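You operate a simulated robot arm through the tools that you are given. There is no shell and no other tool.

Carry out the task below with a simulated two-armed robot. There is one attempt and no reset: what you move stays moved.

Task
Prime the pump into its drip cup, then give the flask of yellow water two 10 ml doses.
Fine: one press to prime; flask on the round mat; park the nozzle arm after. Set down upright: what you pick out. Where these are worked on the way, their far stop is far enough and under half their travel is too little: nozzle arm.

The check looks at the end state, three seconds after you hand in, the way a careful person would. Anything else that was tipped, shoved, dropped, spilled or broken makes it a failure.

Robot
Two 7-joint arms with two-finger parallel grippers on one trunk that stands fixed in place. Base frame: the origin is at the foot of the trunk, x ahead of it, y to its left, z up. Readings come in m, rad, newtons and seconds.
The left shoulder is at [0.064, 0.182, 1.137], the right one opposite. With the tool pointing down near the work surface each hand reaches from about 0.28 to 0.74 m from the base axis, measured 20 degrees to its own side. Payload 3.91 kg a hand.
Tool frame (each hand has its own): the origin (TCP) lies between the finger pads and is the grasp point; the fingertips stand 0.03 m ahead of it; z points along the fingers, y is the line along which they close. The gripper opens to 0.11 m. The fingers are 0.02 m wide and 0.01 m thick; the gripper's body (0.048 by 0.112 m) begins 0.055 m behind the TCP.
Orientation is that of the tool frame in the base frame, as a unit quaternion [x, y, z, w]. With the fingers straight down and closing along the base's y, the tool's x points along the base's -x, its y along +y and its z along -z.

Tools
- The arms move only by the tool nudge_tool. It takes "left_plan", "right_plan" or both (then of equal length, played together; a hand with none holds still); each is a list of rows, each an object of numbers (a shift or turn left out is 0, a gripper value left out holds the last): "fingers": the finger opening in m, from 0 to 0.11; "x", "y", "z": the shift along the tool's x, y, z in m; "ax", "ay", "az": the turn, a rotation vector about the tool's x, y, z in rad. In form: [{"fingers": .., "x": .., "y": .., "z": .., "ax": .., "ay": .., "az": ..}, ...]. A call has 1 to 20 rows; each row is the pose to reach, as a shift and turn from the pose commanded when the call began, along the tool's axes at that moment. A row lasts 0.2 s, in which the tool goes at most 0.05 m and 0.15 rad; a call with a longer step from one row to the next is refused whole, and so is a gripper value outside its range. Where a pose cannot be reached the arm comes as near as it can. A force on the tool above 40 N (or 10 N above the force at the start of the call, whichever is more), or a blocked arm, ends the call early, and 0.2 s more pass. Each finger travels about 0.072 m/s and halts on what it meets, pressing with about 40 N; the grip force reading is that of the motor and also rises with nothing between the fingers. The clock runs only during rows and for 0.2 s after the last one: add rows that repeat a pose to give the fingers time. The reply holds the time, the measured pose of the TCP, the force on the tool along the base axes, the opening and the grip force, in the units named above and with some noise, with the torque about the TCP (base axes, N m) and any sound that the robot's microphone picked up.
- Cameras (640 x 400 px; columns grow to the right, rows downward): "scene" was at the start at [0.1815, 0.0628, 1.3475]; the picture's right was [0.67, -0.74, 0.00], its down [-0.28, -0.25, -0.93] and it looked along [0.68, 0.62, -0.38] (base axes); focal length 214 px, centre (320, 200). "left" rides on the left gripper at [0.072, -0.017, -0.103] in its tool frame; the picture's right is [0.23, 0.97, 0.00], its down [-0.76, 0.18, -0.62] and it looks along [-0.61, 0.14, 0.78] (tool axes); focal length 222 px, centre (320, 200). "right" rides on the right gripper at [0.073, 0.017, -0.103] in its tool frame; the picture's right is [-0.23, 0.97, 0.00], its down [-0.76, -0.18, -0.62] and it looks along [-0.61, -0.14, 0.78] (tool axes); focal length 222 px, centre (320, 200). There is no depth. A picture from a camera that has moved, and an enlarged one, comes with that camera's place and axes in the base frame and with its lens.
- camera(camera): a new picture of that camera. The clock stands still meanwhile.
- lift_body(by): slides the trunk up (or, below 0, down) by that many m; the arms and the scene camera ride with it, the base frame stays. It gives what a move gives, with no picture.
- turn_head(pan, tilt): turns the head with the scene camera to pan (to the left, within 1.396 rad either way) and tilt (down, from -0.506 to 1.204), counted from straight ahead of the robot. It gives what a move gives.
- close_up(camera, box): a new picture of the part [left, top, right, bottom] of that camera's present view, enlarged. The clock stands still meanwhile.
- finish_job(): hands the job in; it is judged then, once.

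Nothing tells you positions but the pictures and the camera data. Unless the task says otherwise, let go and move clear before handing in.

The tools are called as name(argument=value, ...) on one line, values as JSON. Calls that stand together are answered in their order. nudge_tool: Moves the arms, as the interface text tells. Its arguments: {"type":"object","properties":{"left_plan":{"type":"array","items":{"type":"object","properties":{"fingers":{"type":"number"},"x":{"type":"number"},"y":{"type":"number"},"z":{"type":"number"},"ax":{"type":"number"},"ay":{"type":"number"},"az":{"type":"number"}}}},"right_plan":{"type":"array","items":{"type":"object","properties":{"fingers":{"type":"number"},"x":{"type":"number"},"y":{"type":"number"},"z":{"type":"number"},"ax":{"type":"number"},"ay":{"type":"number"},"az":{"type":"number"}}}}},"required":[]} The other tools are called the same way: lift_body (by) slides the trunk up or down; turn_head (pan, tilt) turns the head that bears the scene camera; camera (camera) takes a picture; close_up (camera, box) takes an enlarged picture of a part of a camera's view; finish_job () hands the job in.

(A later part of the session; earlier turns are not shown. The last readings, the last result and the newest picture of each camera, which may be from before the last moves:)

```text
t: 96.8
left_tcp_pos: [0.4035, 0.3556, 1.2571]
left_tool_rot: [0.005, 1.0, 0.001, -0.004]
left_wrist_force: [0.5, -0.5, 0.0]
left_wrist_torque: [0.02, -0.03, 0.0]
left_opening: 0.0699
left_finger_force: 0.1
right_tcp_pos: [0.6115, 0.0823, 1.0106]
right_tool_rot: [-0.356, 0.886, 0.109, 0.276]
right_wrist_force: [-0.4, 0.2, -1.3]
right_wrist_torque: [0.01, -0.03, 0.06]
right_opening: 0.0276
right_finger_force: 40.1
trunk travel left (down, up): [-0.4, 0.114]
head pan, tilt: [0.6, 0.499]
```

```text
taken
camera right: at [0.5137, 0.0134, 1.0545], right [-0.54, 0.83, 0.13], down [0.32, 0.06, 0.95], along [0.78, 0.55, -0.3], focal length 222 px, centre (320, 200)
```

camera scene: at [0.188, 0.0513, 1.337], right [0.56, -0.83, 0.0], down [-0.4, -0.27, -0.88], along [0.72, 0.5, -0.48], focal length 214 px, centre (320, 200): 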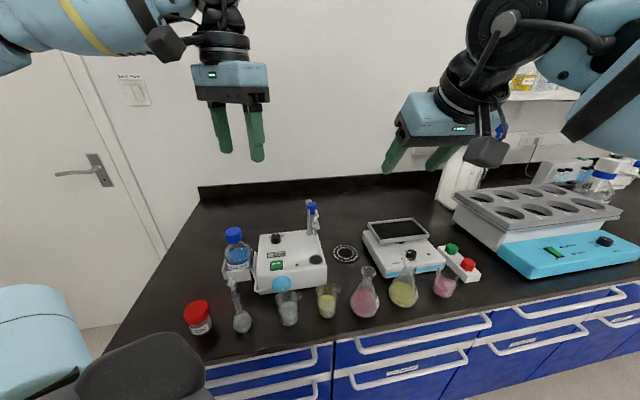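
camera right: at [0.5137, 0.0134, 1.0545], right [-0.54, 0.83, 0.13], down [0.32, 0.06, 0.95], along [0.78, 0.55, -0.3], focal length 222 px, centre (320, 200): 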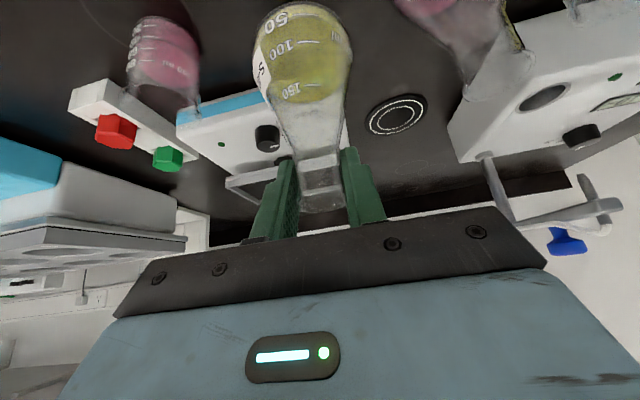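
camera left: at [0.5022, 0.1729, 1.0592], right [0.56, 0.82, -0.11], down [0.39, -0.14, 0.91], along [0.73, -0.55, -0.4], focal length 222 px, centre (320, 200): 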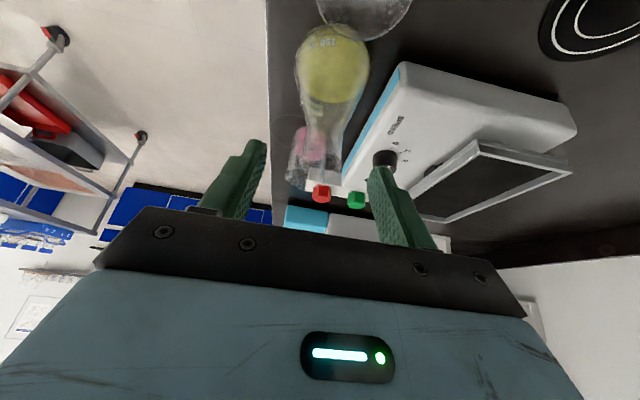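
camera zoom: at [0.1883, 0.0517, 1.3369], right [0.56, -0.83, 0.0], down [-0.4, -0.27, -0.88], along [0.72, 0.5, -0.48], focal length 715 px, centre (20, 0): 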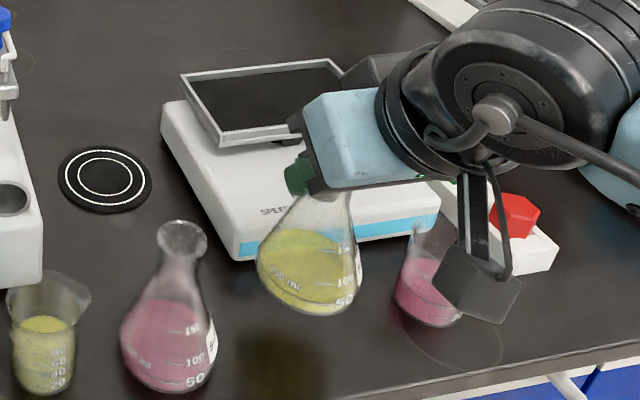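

It hangs upright. I'll raise it a bit more and carry it between the pink flask and the stirrer to above the free spot.

nudge_tool(right_plan=[{"x": -0.0143, "z": -0.0206}, {"x": -0.0285, "z": -0.0412}, {"x": -0.044, "y": 0.0132, "z": -0.0305}, {"x": -0.0596, "y": 0.0265, "z": -0.02}, {"x": -0.0752, "y": 0.0397, "z": -0.0089}, {"x": -0.083, "y": 0.054, "z": -0.0035}, {"x": -0.0907, "y": 0.068, "z": 0.002}, {"x": -0.0984, "y": 0.0821, "z": 0.007}, {"x": -0.0984, "y": 0.0821, "z": 0.007}])

camera(camera="scene")

close_up(camera="scene", box=[300, 200, 440, 320])

camera(camera="right")

```text
t: 98.8
left_tcp_pos: [0.4041, 0.3556, 1.258]
left_tool_rot: [0.005, 1.0, 0.001, -0.004]
left_wrist_force: [0.0, -0.1, 0.4]
left_wrist_torque: [0.03, -0.02, 0.03]
left_opening: 0.0698
left_finger_force: 0.1
right_tcp_pos: [0.6214, 0.1976, 1.0571]
right_tool_rot: [-0.353, 0.887, 0.109, 0.277]
right_wrist_force: [-0.2, 0.7, -1.3]
right_wrist_torque: [-0.02, 0.0, -0.03]
right_opening: 0.0274
right_finger_force: 39.8
trunk travel left (down, up): [-0.4, 0.114]
head pan, tilt: [0.6, 0.499]
```

```text
taken
camera scene: at [0.1882, 0.0514, 1.337], right [0.56, -0.83, 0.0], down [-0.4, -0.27, -0.88], along [0.72, 0.5, -0.48], focal length 214 px, centre (320, 200)
```

scene: 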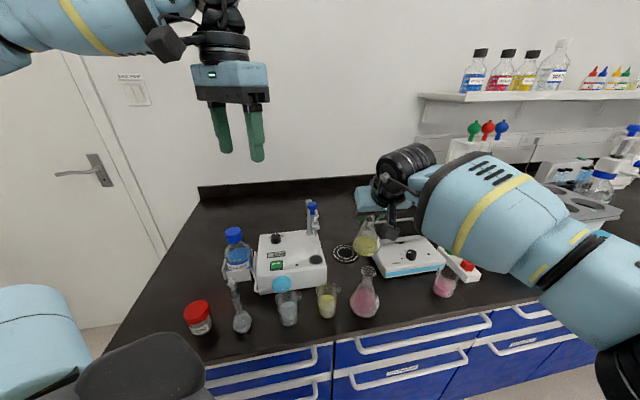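

```text
3.33 times, centred on (370, 260) of scene
camera zoom: at [0.1882, 0.0514, 1.337], right [0.56, -0.83, 0.0], down [-0.4, -0.27, -0.88], along [0.72, 0.5, -0.48], focal length 715 px, centre (153, 0)
```

zoom: 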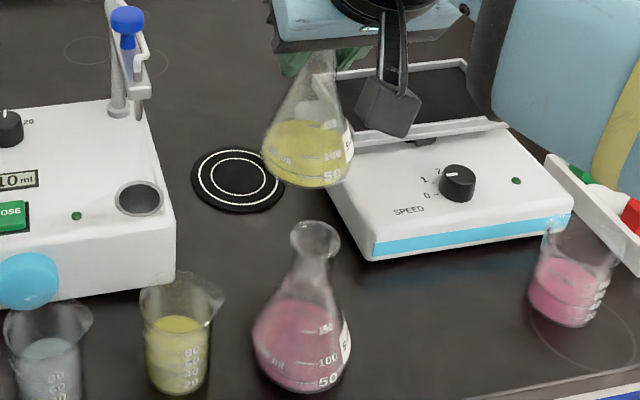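

```text
taken
camera right: at [0.524, 0.1302, 1.102], right [-0.53, 0.84, 0.13], down [0.32, 0.06, 0.95], along [0.78, 0.54, -0.3], focal length 222 px, centre (320, 200)
```

right: 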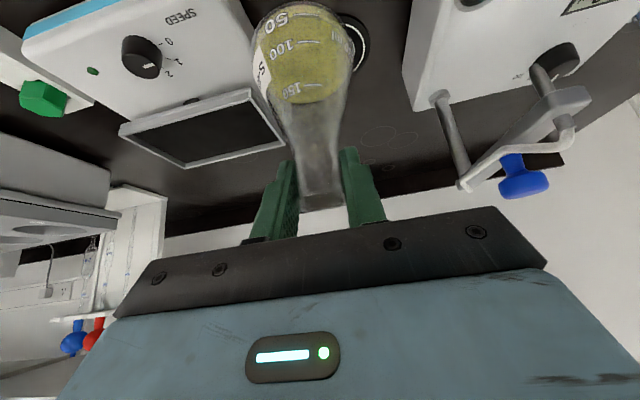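

I'm above the free spot at (0.621, 0.198), with clearance to the stirrer, the pink flask and the mat. I'll lower it nearly to the bench.

nudge_tool(right_plan=[{"x": 0.0171, "z": 0.0247}, {"x": 0.0341, "z": 0.0494}, {"x": 0.0455, "z": 0.0658}, {"x": 0.0512, "z": 0.074}, {"x": 0.0512, "z": 0.074}])

close_up(camera="scene", box=[300, 200, 440, 320])

camera(camera="left")

```text
t: 100.0
left_tcp_pos: [0.4034, 0.3554, 1.2583]
left_tool_rot: [0.005, 1.0, 0.001, -0.003]
left_wrist_force: [0.1, -0.3, -0.5]
left_wrist_torque: [0.0, 0.01, 0.05]
left_opening: 0.0698
left_finger_force: 0.1
right_tcp_pos: [0.6177, 0.2021, 0.9676]
right_tool_rot: [-0.357, 0.886, 0.109, 0.276]
right_wrist_force: [0.5, 0.1, -2.2]
right_wrist_torque: [0.04, -0.01, -0.02]
right_opening: 0.0275
right_finger_force: 39.7
trunk travel left (down, up): [-0.4, 0.114]
head pan, tilt: [0.6, 0.499]
```

```text
3.33 times, centred on (370, 260) of scene
camera zoom: at [0.1881, 0.0517, 1.337], right [0.56, -0.83, 0.0], down [-0.4, -0.27, -0.88], along [0.72, 0.5, -0.48], focal length 715 px, centre (153, 0)
```

zoom: 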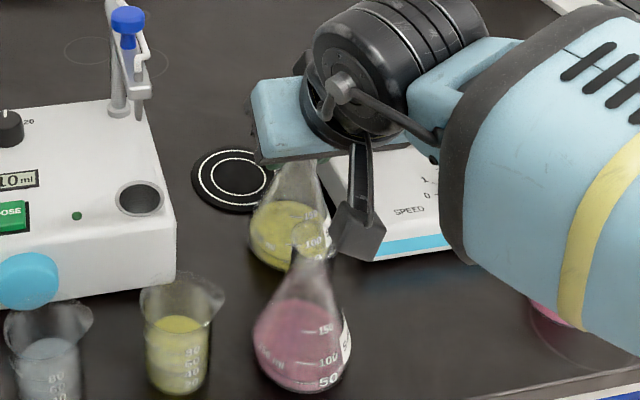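

```text
taken
camera left: at [0.3319, 0.339, 1.3632], right [-0.22, 0.98, 0.0], down [0.77, 0.17, 0.62], along [0.6, 0.14, -0.79], focal length 222 px, centre (320, 200)
```

left: 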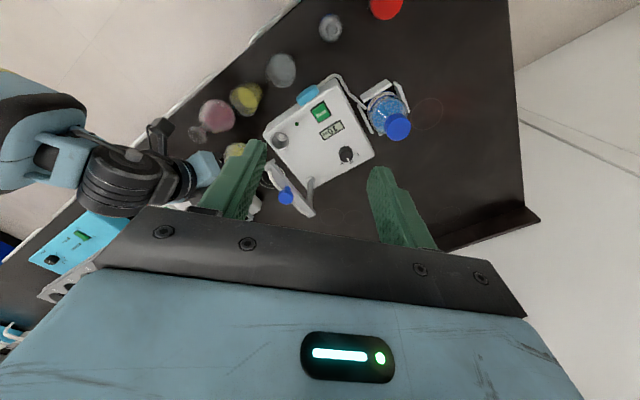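

About 7 mm remain. I'll lower onto the bench and release.

nudge_tool(right_plan=[{"x": 0.0017, "z": 0.0025}, {"x": 0.0034, "z": 0.0049}, {"x": 0.004, "z": 0.0058}, {"x": 0.004, "z": 0.0058}])

```text
t: 101.0
left_tcp_pos: [0.4041, 0.3562, 1.2582]
left_tool_rot: [0.005, 1.0, 0.001, -0.003]
left_wrist_force: [1.0, -0.3, -0.5]
left_wrist_torque: [-0.01, -0.01, 0.02]
left_opening: 0.0701
left_finger_force: 0.1
right_tcp_pos: [0.6164, 0.1998, 0.9613]
right_tool_rot: [-0.357, 0.886, 0.11, 0.276]
right_wrist_force: [0.9, -0.8, -1.4]
right_wrist_torque: [-0.02, 0.02, -0.01]
right_opening: 0.0276
right_finger_force: 39.6
trunk travel left (down, up): [-0.4, 0.114]
head pan, tilt: [0.6, 0.499]
```

nudge_tool(right_plan=[{"x": 0.0006, "z": 0.0008}, {"x": 0.0009, "z": 0.0012}, {"x": 0.0009, "z": 0.0012, "fingers": 0.035}, {"x": 0.0009, "z": 0.0012, "fingers": 0.05}, {"x": 0.0009, "z": 0.0012, "fingers": 0.07}, {"x": 0.0009, "z": 0.0012, "fingers": 0.07}])

camera(camera="right")

close_up(camera="scene", box=[300, 200, 440, 320])

```text
t: 102.4
left_tcp_pos: [0.4041, 0.3558, 1.2569]
left_tool_rot: [0.005, 1.0, 0.001, -0.003]
left_wrist_force: [0.4, -0.2, 0.3]
left_wrist_torque: [0.03, -0.03, 0.0]
left_opening: 0.0699
left_finger_force: 0.0
right_tcp_pos: [0.6167, 0.201, 0.9587]
right_tool_rot: [-0.356, 0.886, 0.109, 0.277]
right_wrist_force: [-0.9, 0.2, -0.3]
right_wrist_torque: [-0.01, -0.01, 0.0]
right_opening: 0.0703
right_finger_force: 0.1
trunk travel left (down, up): [-0.4, 0.114]
head pan, tilt: [0.6, 0.499]
```

```text
taken
camera right: at [0.52, 0.1318, 1.004], right [-0.54, 0.83, 0.13], down [0.32, 0.06, 0.95], along [0.78, 0.55, -0.3], focal length 222 px, centre (320, 200)
```

right: 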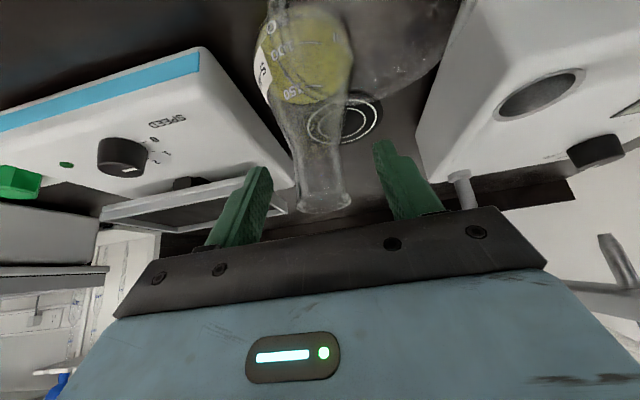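

```text
3.33 times, centred on (370, 260) of scene
camera zoom: at [0.188, 0.0517, 1.337], right [0.56, -0.83, 0.0], down [-0.4, -0.27, -0.88], along [0.72, 0.5, -0.48], focal length 715 px, centre (153, 0)
```

zoom: 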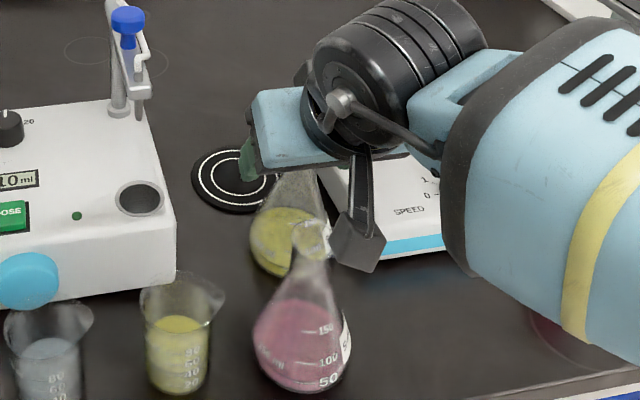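

The flask stands upright at about (0.617, 0.201). I'll back the right hand straight out along the fingers, then away.

nudge_tool(right_plan=[{"z": -0.04}, {"z": -0.08}, {"z": -0.12}, {"x": 0.0246, "y": -0.0156, "z": -0.156}, {"x": 0.0492, "y": -0.0312, "z": -0.192}, {"x": 0.0737, "y": -0.0468, "z": -0.228}, {"x": 0.0983, "y": -0.0624, "z": -0.264}, {"x": 0.1229, "y": -0.0781, "z": -0.2995}, {"x": 0.1475, "y": -0.0937, "z": -0.335}, {"x": 0.172, "y": -0.109, "z": -0.371}, {"x": 0.1966, "y": -0.125, "z": -0.407}, {"x": 0.2212, "y": -0.1405, "z": -0.443}])

camera(camera="scene")

close_up(camera="scene", box=[280, 200, 420, 330])

```text
t: 105.0
left_tcp_pos: [0.4039, 0.3558, 1.2588]
left_tool_rot: [0.005, 1.0, 0.002, -0.003]
left_wrist_force: [0.2, 0.8, -0.5]
left_wrist_torque: [0.01, 0.03, 0.0]
left_opening: 0.0697
left_finger_force: 0.0
right_tcp_pos: [0.3968, -0.2005, 1.2011]
right_tool_rot: [-0.357, 0.885, 0.11, 0.277]
right_wrist_force: [-0.4, -0.5, -0.1]
right_wrist_torque: [0.0, 0.01, -0.02]
right_opening: 0.07
right_finger_force: 0.0
trunk travel left (down, up): [-0.4, 0.114]
head pan, tilt: [0.6, 0.499]
```

```text
taken
camera scene: at [0.1873, 0.0508, 1.3372], right [0.56, -0.83, 0.0], down [-0.39, -0.27, -0.88], along [0.72, 0.5, -0.48], focal length 214 px, centre (320, 200)
```

scene: 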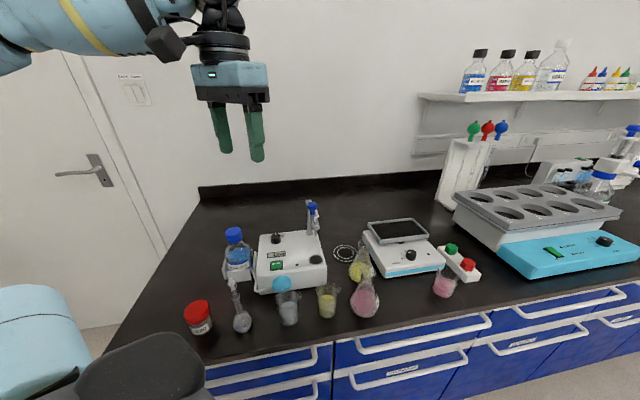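

```text
3.08 times, centred on (350, 265) of scene
camera zoom: at [0.1873, 0.0508, 1.3372], right [0.56, -0.83, 0.0], down [-0.39, -0.27, -0.88], along [0.72, 0.5, -0.48], focal length 660 px, centre (228, 0)
```

zoom: 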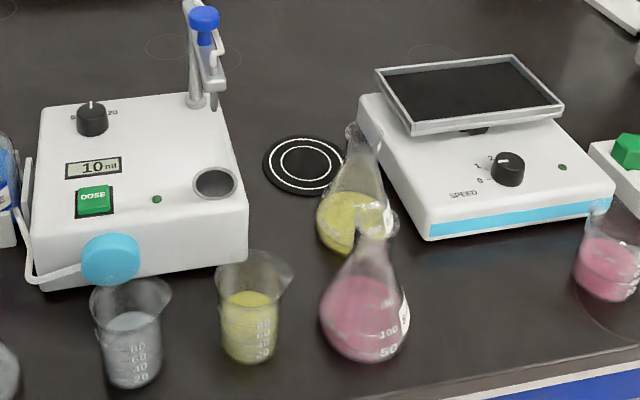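

The yellow flask stands clear behind the pink one, next to the mat. Now I'll bring the left hand to it, with a slight counterclockwise yaw and 0.5 rad of forward tilt.

nudge_tool(left_plan=[{"x": -0.024, "y": -0.034, "z": 0.014, "az": -0.05}, {"x": -0.048, "y": -0.068, "z": 0.029, "az": -0.1}, {"x": -0.072, "y": -0.102, "z": 0.043, "az": -0.16}, {"x": -0.096, "y": -0.136, "z": 0.058, "az": -0.16}, {"x": -0.096, "y": -0.136, "z": 0.058, "az": -0.16}])

nudge_tool(left_plan=[{"ay": -0.13}, {"ay": -0.26}, {"ay": -0.39}, {"ay": -0.5}, {"ay": -0.5}])

camera(camera="scene")

camera(camera="left")

```text
t: 106.2
left_tcp_pos: [0.4963, 0.217, 1.1985]
left_tool_rot: [-0.075, 0.997, 0.002, -0.003]
left_wrist_force: [-0.1, -0.9, 1.0]
left_wrist_torque: [0.02, -0.02, -0.05]
left_opening: 0.0698
left_finger_force: 0.0
right_tcp_pos: [0.3972, -0.1994, 1.2008]
right_tool_rot: [-0.358, 0.885, 0.11, 0.276]
right_wrist_force: [1.2, -0.2, 0.3]
right_wrist_torque: [0.0, 0.01, -0.04]
right_opening: 0.0701
right_finger_force: 0.0
trunk travel left (down, up): [-0.4, 0.114]
head pan, tilt: [0.6, 0.499]
```

```text
t: 107.4
left_tcp_pos: [0.4972, 0.2188, 1.1982]
left_tool_rot: [-0.072, 0.967, 0.02, 0.244]
left_wrist_force: [-0.1, -0.8, -0.2]
left_wrist_torque: [-0.03, -0.01, -0.04]
left_opening: 0.0699
left_finger_force: 0.1
right_tcp_pos: [0.3977, -0.1998, 1.1999]
right_tool_rot: [-0.356, 0.886, 0.109, 0.276]
right_wrist_force: [-0.1, -0.1, -0.9]
right_wrist_torque: [0.0, -0.02, 0.02]
right_opening: 0.0702
right_finger_force: 0.1
trunk travel left (down, up): [-0.4, 0.114]
head pan, tilt: [0.6, 0.499]
```

```text
taken
camera scene: at [0.1884, 0.0518, 1.3369], right [0.56, -0.83, 0.0], down [-0.4, -0.27, -0.88], along [0.72, 0.5, -0.48], focal length 214 px, centre (320, 200)
```

scene: 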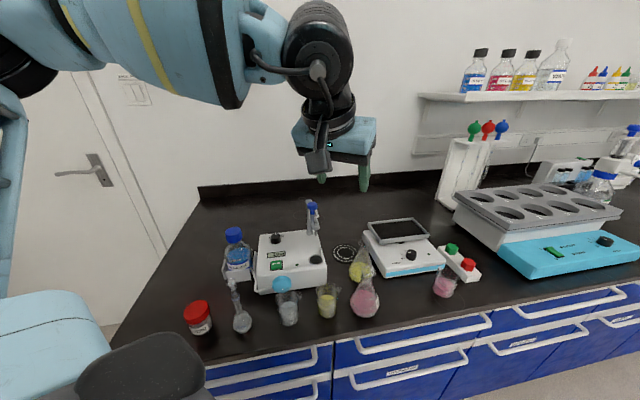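

```text
taken
camera left: at [0.3887, 0.1845, 1.2557], right [-0.34, 0.93, -0.1], down [0.34, 0.23, 0.91], along [0.87, 0.28, -0.4], focal length 222 px, centre (320, 200)
```

left: 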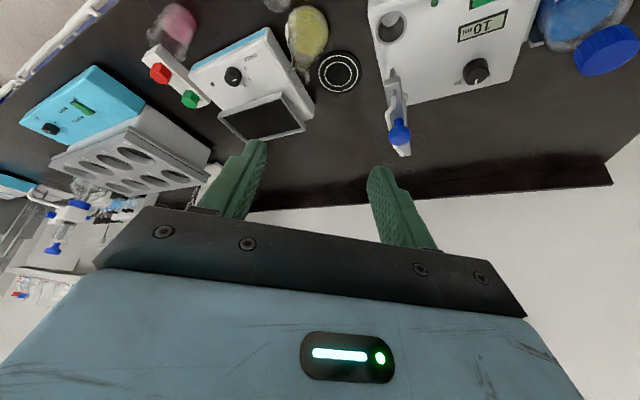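

close_up(camera="scene", box=[335, 225, 385, 285])

close_up(camera="left", box=[260, 0, 360, 100])

```text
6.67 times, centred on (360, 255) of scene
camera zoom: at [0.1884, 0.0518, 1.3369], right [0.56, -0.83, 0.0], down [-0.4, -0.27, -0.88], along [0.72, 0.5, -0.48], focal length 1430 px, centre (53, -167)
```

zoom: 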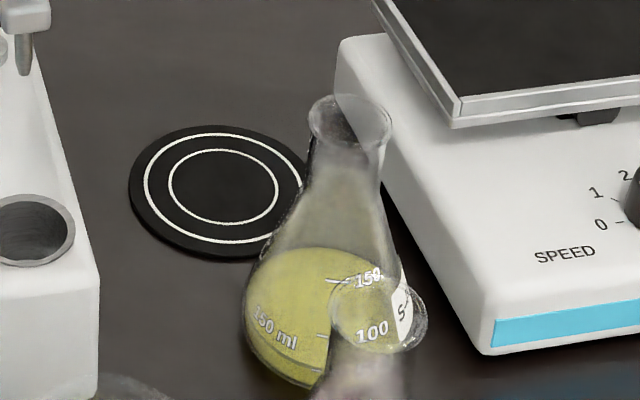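

```text
4.00 times, centred on (310, 50) of left
camera zoom: at [0.3887, 0.1845, 1.2557], right [-0.34, 0.93, -0.1], down [0.34, 0.23, 0.91], along [0.87, 0.28, -0.4], focal length 888 px, centre (360, 800)
```

zoom: 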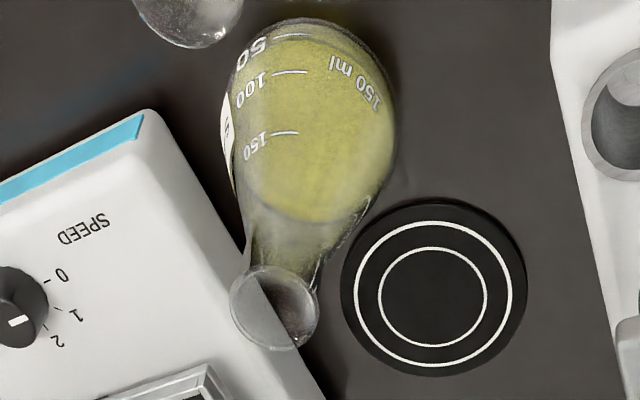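

The rim is at (0.620, 0.204, 0.966) by both cameras, and the mat centre is at (0.679, 0.285). I'll approach with the left hand along its finger direction.

nudge_tool(left_plan=[{"x": 0.0025, "y": -0.0086, "z": 0.037}, {"x": 0.005, "y": -0.0171, "z": 0.074}, {"x": 0.0075, "y": -0.0257, "z": 0.111}, {"x": 0.0099, "y": -0.0342, "z": 0.1485}, {"x": 0.0099, "y": -0.0342, "z": 0.1485}])

camera(camera="left")

camera(camera="scene")

```text
t: 108.6
left_tcp_pos: [0.561, 0.194, 1.059]
left_tool_rot: [-0.072, 0.967, 0.019, 0.244]
left_wrist_force: [-0.5, 1.2, -0.2]
left_wrist_torque: [0.0, 0.0, -0.03]
left_opening: 0.0702
left_finger_force: 0.1
right_tcp_pos: [0.3965, -0.2004, 1.2015]
right_tool_rot: [-0.356, 0.886, 0.109, 0.277]
right_wrist_force: [0.1, 0.5, 0.0]
right_wrist_torque: [0.02, -0.03, 0.02]
right_opening: 0.0701
right_finger_force: 0.1
trunk travel left (down, up): [-0.4, 0.114]
head pan, tilt: [0.6, 0.499]
```

```text
taken
camera left: at [0.4506, 0.1595, 1.1174], right [-0.34, 0.93, -0.1], down [0.34, 0.23, 0.91], along [0.87, 0.28, -0.4], focal length 222 px, centre (320, 200)
```

left: 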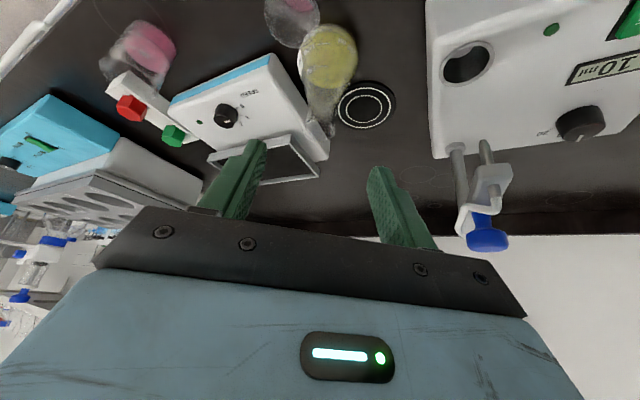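

```text
taken
camera scene: at [0.1871, 0.0514, 1.3372], right [0.56, -0.83, 0.0], down [-0.39, -0.27, -0.88], along [0.72, 0.5, -0.48], focal length 214 px, centre (320, 200)
```

scene: 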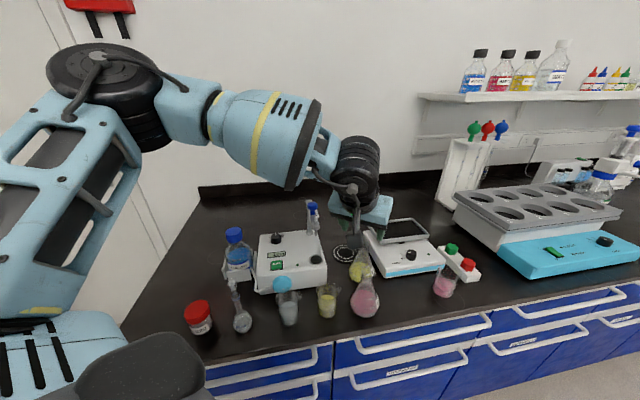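

nudge_tool(left_plan=[{"x": -0.001, "z": 0.03}, {"x": -0.002, "z": 0.06}, {"x": -0.003, "z": 0.09}, {"x": -0.003, "z": 0.09}])

camera(camera="left")

close_up(camera="scene", box=[300, 180, 420, 290])

```text
t: 109.6
left_tcp_pos: [0.6057, 0.2016, 0.9837]
left_tool_rot: [-0.073, 0.967, 0.021, 0.243]
left_wrist_force: [-0.4, 0.1, -0.1]
left_wrist_torque: [-0.03, -0.02, -0.01]
left_opening: 0.0699
left_finger_force: 0.1
right_tcp_pos: [0.3958, -0.2, 1.1999]
right_tool_rot: [-0.356, 0.886, 0.11, 0.277]
right_wrist_force: [-0.1, -0.4, 1.8]
right_wrist_torque: [-0.01, 0.02, -0.01]
right_opening: 0.07
right_finger_force: 0.0
trunk travel left (down, up): [-0.4, 0.114]
head pan, tilt: [0.6, 0.499]
```

```text
taken
camera left: at [0.4969, 0.1675, 1.0415], right [-0.34, 0.93, -0.1], down [0.34, 0.23, 0.91], along [0.87, 0.28, -0.4], focal length 222 px, centre (320, 200)
```

left: 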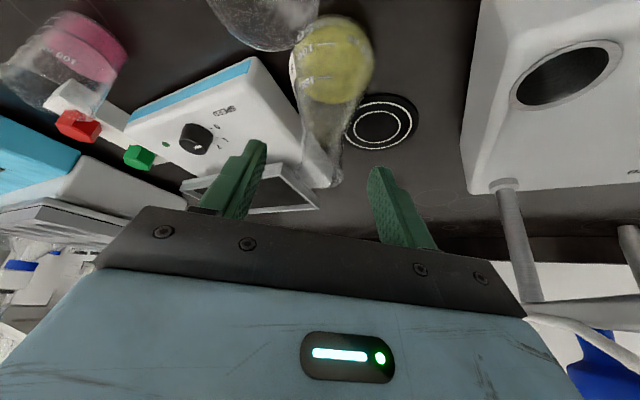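

```text
3.64 times, centred on (360, 235) of scene
camera zoom: at [0.1875, 0.0515, 1.3371], right [0.56, -0.83, 0.0], down [-0.39, -0.27, -0.88], along [0.72, 0.5, -0.48], focal length 780 px, centre (174, 73)
```

zoom: 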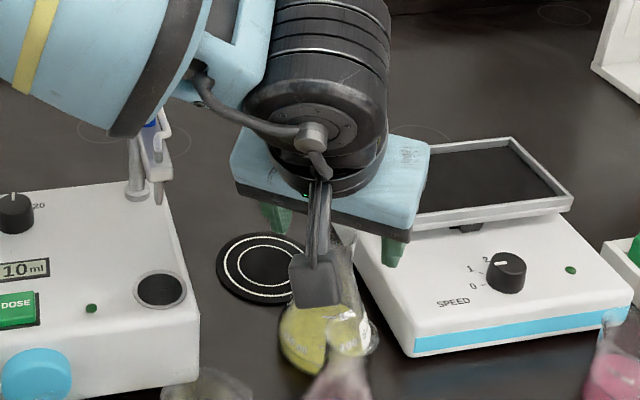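

The neck is between the fingers. I'll advance the last bit and close.

nudge_tool(left_plan=[{"x": -0.0005, "z": 0.014}, {"x": -0.001, "z": 0.028}, {"x": -0.001, "z": 0.028}, {"x": -0.001, "z": 0.028, "fingers": 0.05}, {"x": -0.001, "z": 0.028, "fingers": 0.038}, {"x": -0.001, "z": 0.028, "fingers": 0.02}, {"x": -0.001, "z": 0.028, "fingers": 0.02}, {"x": -0.001, "z": 0.028, "fingers": 0.02}])

camera(camera="left")

```text
t: 111.4
left_tcp_pos: [0.6206, 0.2033, 0.961]
left_tool_rot: [-0.073, 0.967, 0.019, 0.244]
left_wrist_force: [-0.3, -0.5, 1.2]
left_wrist_torque: [-0.22, 0.08, -0.04]
left_opening: 0.0281
left_finger_force: 40.3
right_tcp_pos: [0.398, -0.2001, 1.1998]
right_tool_rot: [-0.357, 0.885, 0.11, 0.277]
right_wrist_force: [0.3, -0.2, -0.3]
right_wrist_torque: [0.0, 0.02, -0.01]
right_opening: 0.0697
right_finger_force: 0.1
trunk travel left (down, up): [-0.4, 0.114]
head pan, tilt: [0.6, 0.499]
```

```text
taken
camera left: at [0.5114, 0.1696, 1.0187], right [-0.34, 0.93, -0.1], down [0.35, 0.23, 0.91], along [0.87, 0.28, -0.4], focal length 222 px, centre (320, 200)
```

left: 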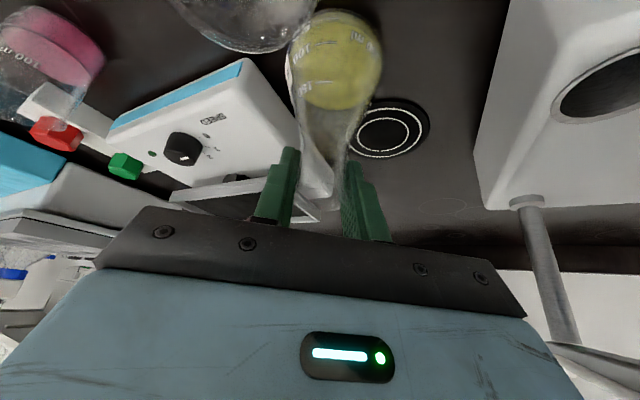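

nudge_tool(left_plan=[{"x": -0.0047, "z": -0.0088}, {"x": -0.0095, "z": -0.0176}, {"x": -0.0142, "z": -0.0264}, {"x": -0.0142, "z": -0.0264}])

camera(camera="left")

close_up(camera="scene", box=[280, 160, 420, 290])

```text
t: 112.4
left_tcp_pos: [0.6223, 0.2033, 0.9907]
left_tool_rot: [-0.072, 0.967, 0.02, 0.243]
left_wrist_force: [0.0, 0.4, -1.0]
left_wrist_torque: [0.01, 0.0, 0.03]
left_opening: 0.0277
left_finger_force: 40.4
right_tcp_pos: [0.3993, -0.1999, 1.2007]
right_tool_rot: [-0.356, 0.886, 0.109, 0.277]
right_wrist_force: [0.0, -0.5, 0.4]
right_wrist_torque: [-0.05, 0.0, 0.03]
right_opening: 0.0701
right_finger_force: 0.0
trunk travel left (down, up): [-0.4, 0.114]
head pan, tilt: [0.6, 0.499]
```

```text
taken
camera left: at [0.5132, 0.1695, 1.0491], right [-0.34, 0.93, -0.1], down [0.35, 0.23, 0.91], along [0.87, 0.28, -0.4], focal length 222 px, centre (320, 200)
```

left: 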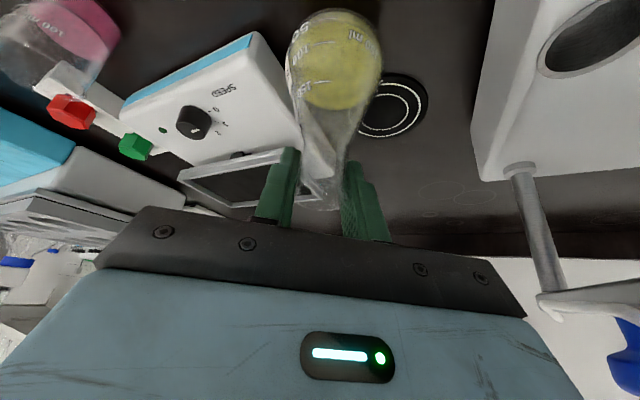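

```text
3.08 times, centred on (350, 225) of scene
camera zoom: at [0.1882, 0.0518, 1.337], right [0.56, -0.83, 0.0], down [-0.4, -0.27, -0.88], along [0.72, 0.5, -0.48], focal length 660 px, centre (228, 123)
```

zoom: 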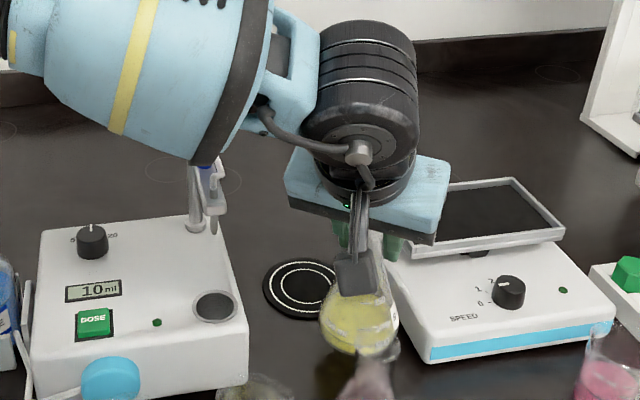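

It's held upright. I'll yaw it slightly in place, then move half way towards the mat and check the clearance between the forearm and the nozzle handle.

nudge_tool(left_plan=[{"ax": -0.04, "az": -0.0734}, {"ax": -0.08, "az": -0.147}, {"ax": -0.1187, "az": -0.2202}, {"ax": -0.1187, "az": -0.2202, "x": -0.015, "y": 0.018, "z": 0.0082}, {"ax": -0.1187, "az": -0.2202, "x": -0.03, "y": 0.036, "z": 0.0163}, {"ax": -0.1187, "az": -0.2202, "x": -0.03, "y": 0.036, "z": 0.0163}])

camera(camera="left")

camera(camera="scene")

close_up(camera="scene", box=[260, 140, 400, 280])

```text
t: 113.8
left_tcp_pos: [0.65, 0.2458, 0.991]
left_tool_rot: [-0.192, 0.951, 0.05, 0.239]
left_wrist_force: [-0.8, -0.4, -2.4]
left_wrist_torque: [0.03, 0.02, 0.0]
left_opening: 0.0279
left_finger_force: 40.1
right_tcp_pos: [0.3983, -0.2004, 1.2008]
right_tool_rot: [-0.357, 0.886, 0.11, 0.277]
right_wrist_force: [-0.1, 0.3, 0.0]
right_wrist_torque: [0.0, 0.0, 0.04]
right_opening: 0.07
right_finger_force: 0.0
trunk travel left (down, up): [-0.4, 0.114]
head pan, tilt: [0.6, 0.499]
```

```text
taken
camera left: at [0.5534, 0.1858, 1.048], right [-0.56, 0.82, -0.1], down [0.28, 0.31, 0.91], along [0.78, 0.48, -0.4], focal length 222 px, centre (320, 200)
```

left: 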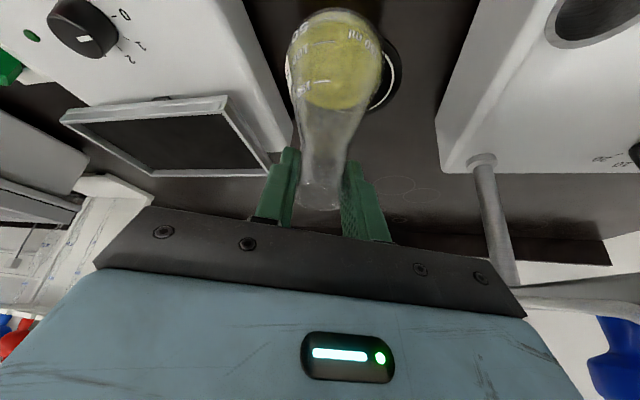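

```text
taken
camera scene: at [0.188, 0.0516, 1.337], right [0.56, -0.83, 0.0], down [-0.39, -0.27, -0.88], along [0.72, 0.5, -0.48], focal length 214 px, centre (320, 200)
```

scene: 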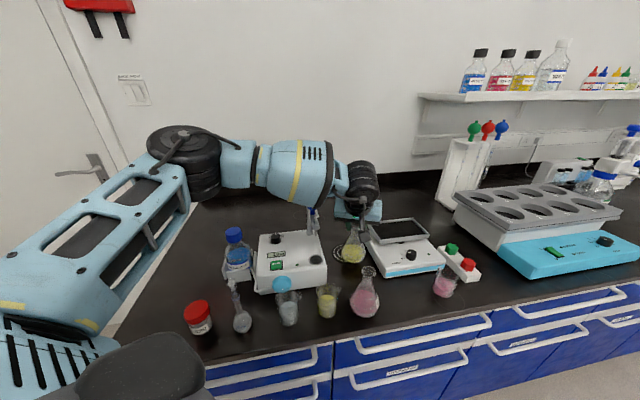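

```text
2.86 times, centred on (330, 210) of scene
camera zoom: at [0.188, 0.0516, 1.337], right [0.56, -0.83, 0.0], down [-0.39, -0.27, -0.88], along [0.72, 0.5, -0.48], focal length 613 px, centre (291, 171)
```

zoom: 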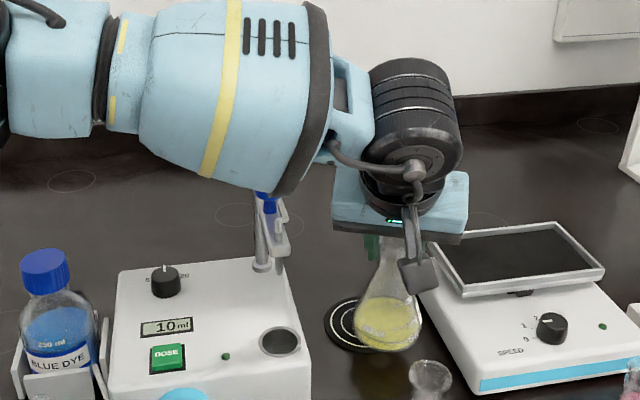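

Clearance to the nozzle handle looks adequate, so I'll finish the move over the mat centre while still raised.

nudge_tool(left_plan=[{"x": -0.012, "y": 0.008, "z": 0.0066}, {"x": -0.024, "y": 0.016, "z": 0.0133}, {"x": -0.036, "y": 0.0241, "z": 0.0199}, {"x": -0.036, "y": 0.0241, "z": 0.0199}])

camera(camera="left")

close_up(camera="scene", box=[260, 140, 400, 280])

```text
t: 114.8
left_tcp_pos: [0.6806, 0.2844, 0.9909]
left_tool_rot: [-0.192, 0.95, 0.051, 0.239]
left_wrist_force: [0.8, 0.5, -2.2]
left_wrist_torque: [-0.01, -0.01, -0.01]
left_opening: 0.0279
left_finger_force: 40.0
right_tcp_pos: [0.3988, -0.2001, 1.2005]
right_tool_rot: [-0.356, 0.886, 0.109, 0.276]
right_wrist_force: [0.4, 0.5, 0.1]
right_wrist_torque: [-0.02, 0.05, 0.01]
right_opening: 0.07
right_finger_force: 0.0
trunk travel left (down, up): [-0.4, 0.114]
head pan, tilt: [0.6, 0.499]
```

```text
taken
camera left: at [0.5829, 0.2236, 1.0481], right [-0.56, 0.82, -0.1], down [0.28, 0.31, 0.91], along [0.78, 0.48, -0.4], focal length 222 px, centre (320, 200)
```

left: 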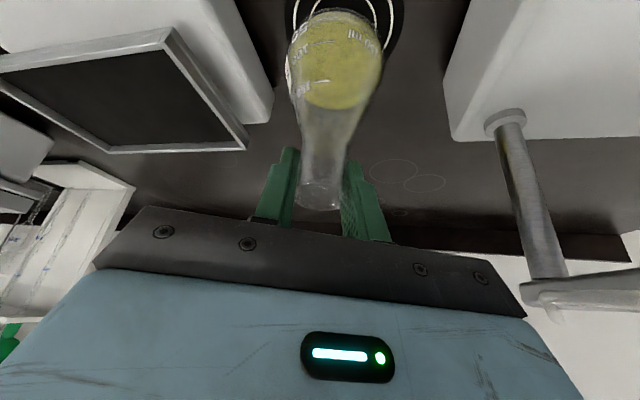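

```text
2.86 times, centred on (330, 210) of scene
camera zoom: at [0.188, 0.0516, 1.337], right [0.56, -0.83, 0.0], down [-0.39, -0.27, -0.88], along [0.72, 0.5, -0.48], focal length 613 px, centre (291, 171)
```

zoom: 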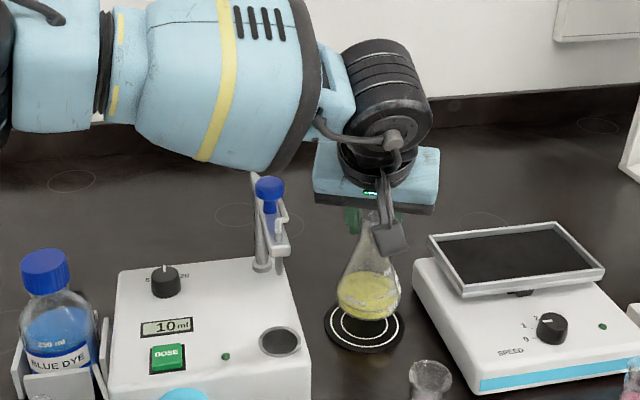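

Well centred over the mat, with good clearance. I'll lower gently until it touches.

nudge_tool(left_plan=[{"x": 0.0038, "z": 0.0071}, {"x": 0.0076, "z": 0.0141}, {"x": 0.0104, "z": 0.0194}, {"x": 0.0104, "z": 0.0194}])

close_up(camera="scene", box=[310, 200, 390, 270])

```text
t: 115.8
left_tcp_pos: [0.6788, 0.2831, 0.9683]
left_tool_rot: [-0.192, 0.95, 0.05, 0.239]
left_wrist_force: [-0.5, -0.5, -0.9]
left_wrist_torque: [-0.03, 0.02, 0.02]
left_opening: 0.0275
left_finger_force: 40.5
right_tcp_pos: [0.3978, -0.1991, 1.2006]
right_tool_rot: [-0.357, 0.886, 0.11, 0.276]
right_wrist_force: [0.3, -0.7, -0.2]
right_wrist_torque: [0.01, -0.01, 0.02]
right_opening: 0.0699
right_finger_force: 0.3
trunk travel left (down, up): [-0.4, 0.114]
head pan, tilt: [0.6, 0.499]
```

```text
5.71 times, centred on (350, 235) of scene
camera zoom: at [0.1881, 0.0517, 1.337], right [0.56, -0.83, 0.0], down [-0.4, -0.27, -0.88], along [0.72, 0.5, -0.48], focal length 1226 px, centre (149, 0)
```

zoom: 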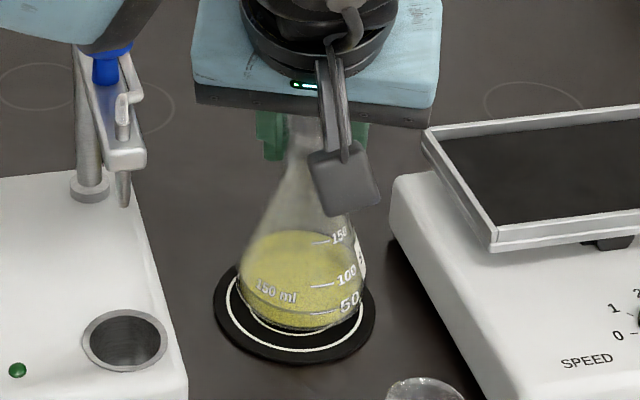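

nudge_tool(left_plan=[{"x": 0.0007, "z": 0.0013}, {"x": 0.0014, "z": 0.0026}, {"x": 0.0014, "z": 0.0026}])

nudge_tool(left_plan=[{"x": 0.0005, "z": 0.0009}, {"x": 0.0009, "z": 0.0018}, {"x": 0.0009, "z": 0.0018}])

close_up(camera="scene", box=[310, 200, 390, 270])

```text
t: 116.6
left_tcp_pos: [0.6799, 0.2826, 0.9652]
left_tool_rot: [-0.192, 0.95, 0.051, 0.24]
left_wrist_force: [0.0, 0.5, -0.5]
left_wrist_torque: [-0.02, -0.02, 0.03]
left_opening: 0.0275
left_finger_force: 40.0
right_tcp_pos: [0.3976, -0.2002, 1.1996]
right_tool_rot: [-0.356, 0.886, 0.11, 0.276]
right_wrist_force: [0.0, 0.6, 0.4]
right_wrist_torque: [0.03, 0.01, 0.01]
right_opening: 0.07
right_finger_force: 0.1
trunk travel left (down, up): [-0.4, 0.114]
head pan, tilt: [0.6, 0.499]
```

```text
t: 117.4
left_tcp_pos: [0.6792, 0.2825, 0.9639]
left_tool_rot: [-0.191, 0.951, 0.05, 0.239]
left_wrist_force: [-1.4, 0.1, 2.5]
left_wrist_torque: [0.03, 0.19, -0.08]
left_opening: 0.0276
left_finger_force: 39.3
right_tcp_pos: [0.3966, -0.2003, 1.1999]
right_tool_rot: [-0.356, 0.886, 0.109, 0.276]
right_wrist_force: [-0.1, 0.2, -0.1]
right_wrist_torque: [-0.05, -0.02, 0.02]
right_opening: 0.07
right_finger_force: 0.1
trunk travel left (down, up): [-0.4, 0.114]
head pan, tilt: [0.6, 0.499]
```

```text
5.71 times, centred on (350, 235) of scene
camera zoom: at [0.1876, 0.0517, 1.3371], right [0.56, -0.83, 0.0], down [-0.39, -0.27, -0.88], along [0.72, 0.5, -0.48], focal length 1226 px, centre (149, 0)
```

zoom: 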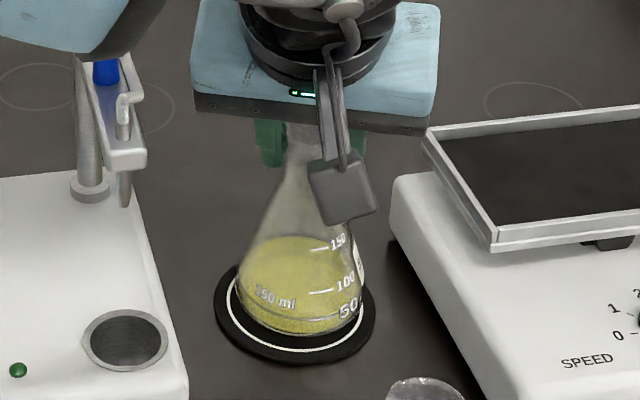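

The flask is down on the mat, centred. I'll open the fingers and back straight out.

nudge_tool(left_plan=[{"fingers": 0.035}, {"fingers": 0.05}, {"fingers": 0.07}, {"fingers": 0.07}, {"z": -0.03}, {"z": -0.06}, {"z": -0.09}, {"z": -0.12}, {"z": -0.15}, {"z": -0.15}])

camera(camera="scene")

close_up(camera="scene", box=[270, 180, 400, 290])

camera(camera="left")

```text
t: 119.6
left_tcp_pos: [0.6165, 0.2535, 1.0974]
left_tool_rot: [-0.192, 0.951, 0.05, 0.238]
left_wrist_force: [-0.1, 0.4, 0.4]
left_wrist_torque: [0.01, 0.02, 0.02]
left_opening: 0.0702
left_finger_force: 0.1
right_tcp_pos: [0.3966, -0.1996, 1.2003]
right_tool_rot: [-0.356, 0.886, 0.109, 0.276]
right_wrist_force: [-0.5, 0.3, -0.7]
right_wrist_torque: [-0.02, -0.02, -0.01]
right_opening: 0.0699
right_finger_force: 0.1
trunk travel left (down, up): [-0.4, 0.114]
head pan, tilt: [0.6, 0.499]
```

```text
taken
camera scene: at [0.1884, 0.0519, 1.3369], right [0.56, -0.83, 0.0], down [-0.4, -0.27, -0.88], along [0.72, 0.5, -0.48], focal length 214 px, centre (320, 200)
```

scene: 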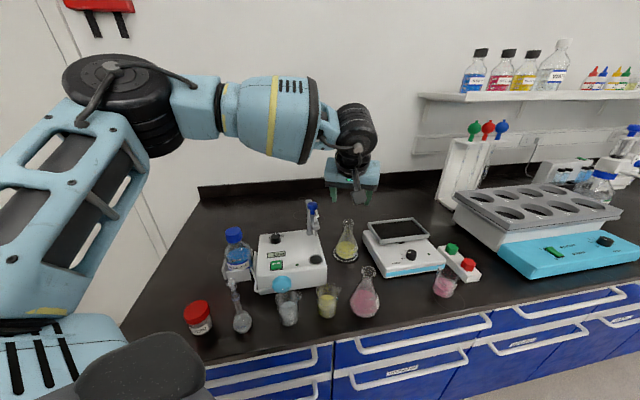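

```text
3.64 times, centred on (335, 235) of scene
camera zoom: at [0.1884, 0.0519, 1.3369], right [0.56, -0.83, 0.0], down [-0.4, -0.27, -0.88], along [0.72, 0.5, -0.48], focal length 780 px, centre (266, 73)
```

zoom: 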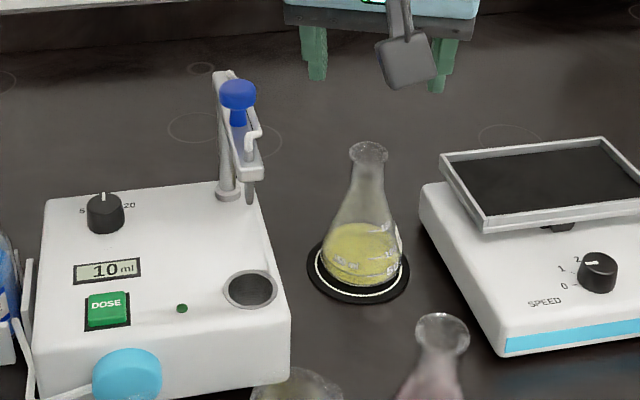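

```text
taken
camera left: at [0.5195, 0.1931, 1.1547], right [-0.56, 0.82, -0.1], down [0.28, 0.31, 0.91], along [0.78, 0.48, -0.4], focal length 222 px, centre (320, 200)
```

left: 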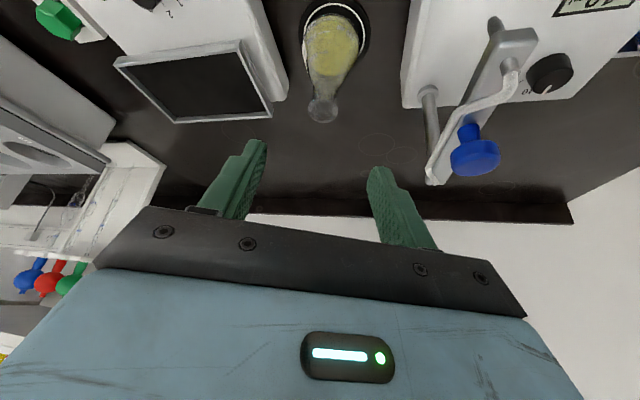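

The flask stands on the mat and the nozzle tip (about 1.007) will clear its rim. The nozzle handle is at (0.564, 0.333, 1.064) and the pivot post at (0.613, 0.382), so the arm must swing about 80° counterclockwise. I'll close the left fingers and go over to the far-left side of the handle.

nudge_tool(left_plan=[{"x": -0.0204, "z": -0.038, "fingers": 0.0}, {"x": -0.011, "y": 0.033, "z": -0.0426, "fingers": 0.0}, {"x": -0.0016, "y": 0.0667, "z": -0.0472}, {"x": 0.0079, "y": 0.1, "z": -0.0518}, {"x": 0.0173, "y": 0.1334, "z": -0.0564}, {"x": 0.0173, "y": 0.1334, "z": -0.0564}])

camera(camera="left")

close_up(camera="scene", box=[250, 150, 390, 270])

```text
t: 121.0
left_tcp_pos: [0.5264, 0.3581, 1.1406]
left_tool_rot: [-0.192, 0.95, 0.051, 0.24]
left_wrist_force: [0.0, 0.3, 0.1]
left_wrist_torque: [0.01, 0.03, -0.02]
left_opening: 0.0
left_finger_force: 38.1
right_tcp_pos: [0.3978, -0.1993, 1.2]
right_tool_rot: [-0.357, 0.885, 0.111, 0.276]
right_wrist_force: [0.4, 0.5, 0.7]
right_wrist_torque: [0.05, 0.02, 0.01]
right_opening: 0.07
right_finger_force: 0.1
trunk travel left (down, up): [-0.4, 0.114]
head pan, tilt: [0.6, 0.499]
```

```text
taken
camera left: at [0.4284, 0.2981, 1.1983], right [-0.56, 0.82, -0.1], down [0.28, 0.31, 0.91], along [0.78, 0.48, -0.4], focal length 222 px, centre (320, 200)
```

left: 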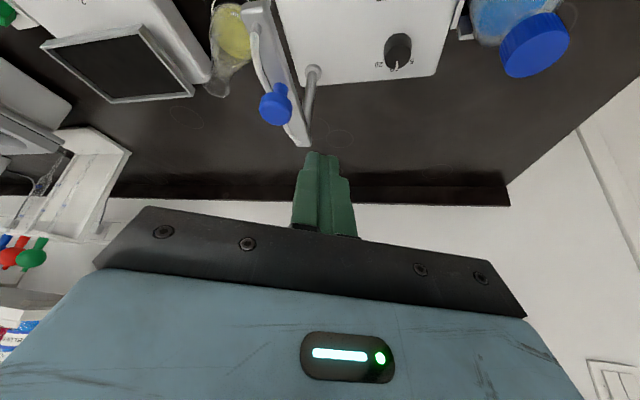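

```text
3.33 times, centred on (320, 210) of scene
camera zoom: at [0.1886, 0.0512, 1.3369], right [0.56, -0.83, 0.0], down [-0.4, -0.27, -0.88], along [0.72, 0.5, -0.48], focal length 715 px, centre (320, 167)
```

zoom: 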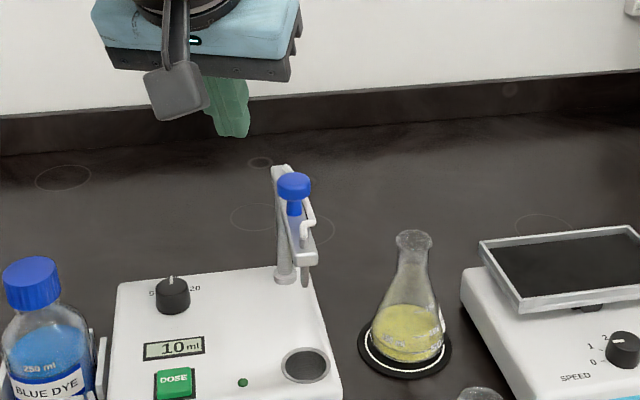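

nudge_tool(left_plan=[{"x": 0.0153, "z": 0.0285}, {"x": 0.0306, "z": 0.057}, {"x": 0.0306, "z": 0.057}])

camera(camera="left")

close_up(camera="scene", box=[270, 170, 370, 260])

```text
t: 121.8
left_tcp_pos: [0.5256, 0.3602, 1.0739]
left_tool_rot: [-0.192, 0.95, 0.05, 0.239]
left_wrist_force: [0.0, 0.0, -0.2]
left_wrist_torque: [0.0, -0.03, -0.01]
left_opening: 0.0
left_finger_force: 37.6
right_tcp_pos: [0.3977, -0.1995, 1.1997]
right_tool_rot: [-0.356, 0.886, 0.109, 0.277]
right_wrist_force: [-0.3, 0.6, 0.2]
right_wrist_torque: [0.01, -0.02, 0.01]
right_opening: 0.0698
right_finger_force: 0.1
trunk travel left (down, up): [-0.4, 0.114]
head pan, tilt: [0.6, 0.499]
```

```text
taken
camera left: at [0.4273, 0.2993, 1.1323], right [-0.56, 0.82, -0.1], down [0.28, 0.31, 0.91], along [0.78, 0.48, -0.4], focal length 222 px, centre (320, 200)
```

left: 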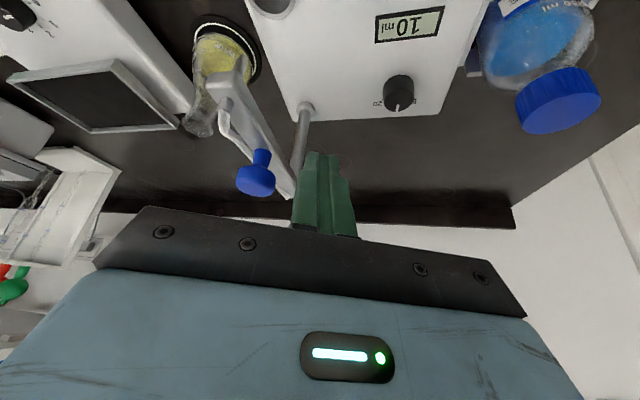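

```text
4.44 times, centred on (320, 215) of scene
camera zoom: at [0.1879, 0.0515, 1.3371], right [0.56, -0.83, 0.0], down [-0.39, -0.27, -0.88], along [0.72, 0.5, -0.48], focal length 953 px, centre (320, 133)
```

zoom: 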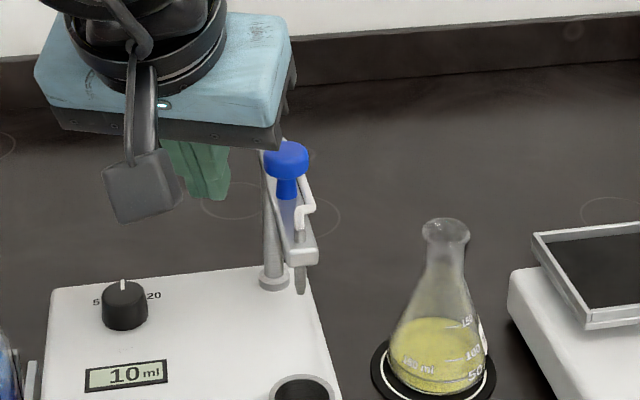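

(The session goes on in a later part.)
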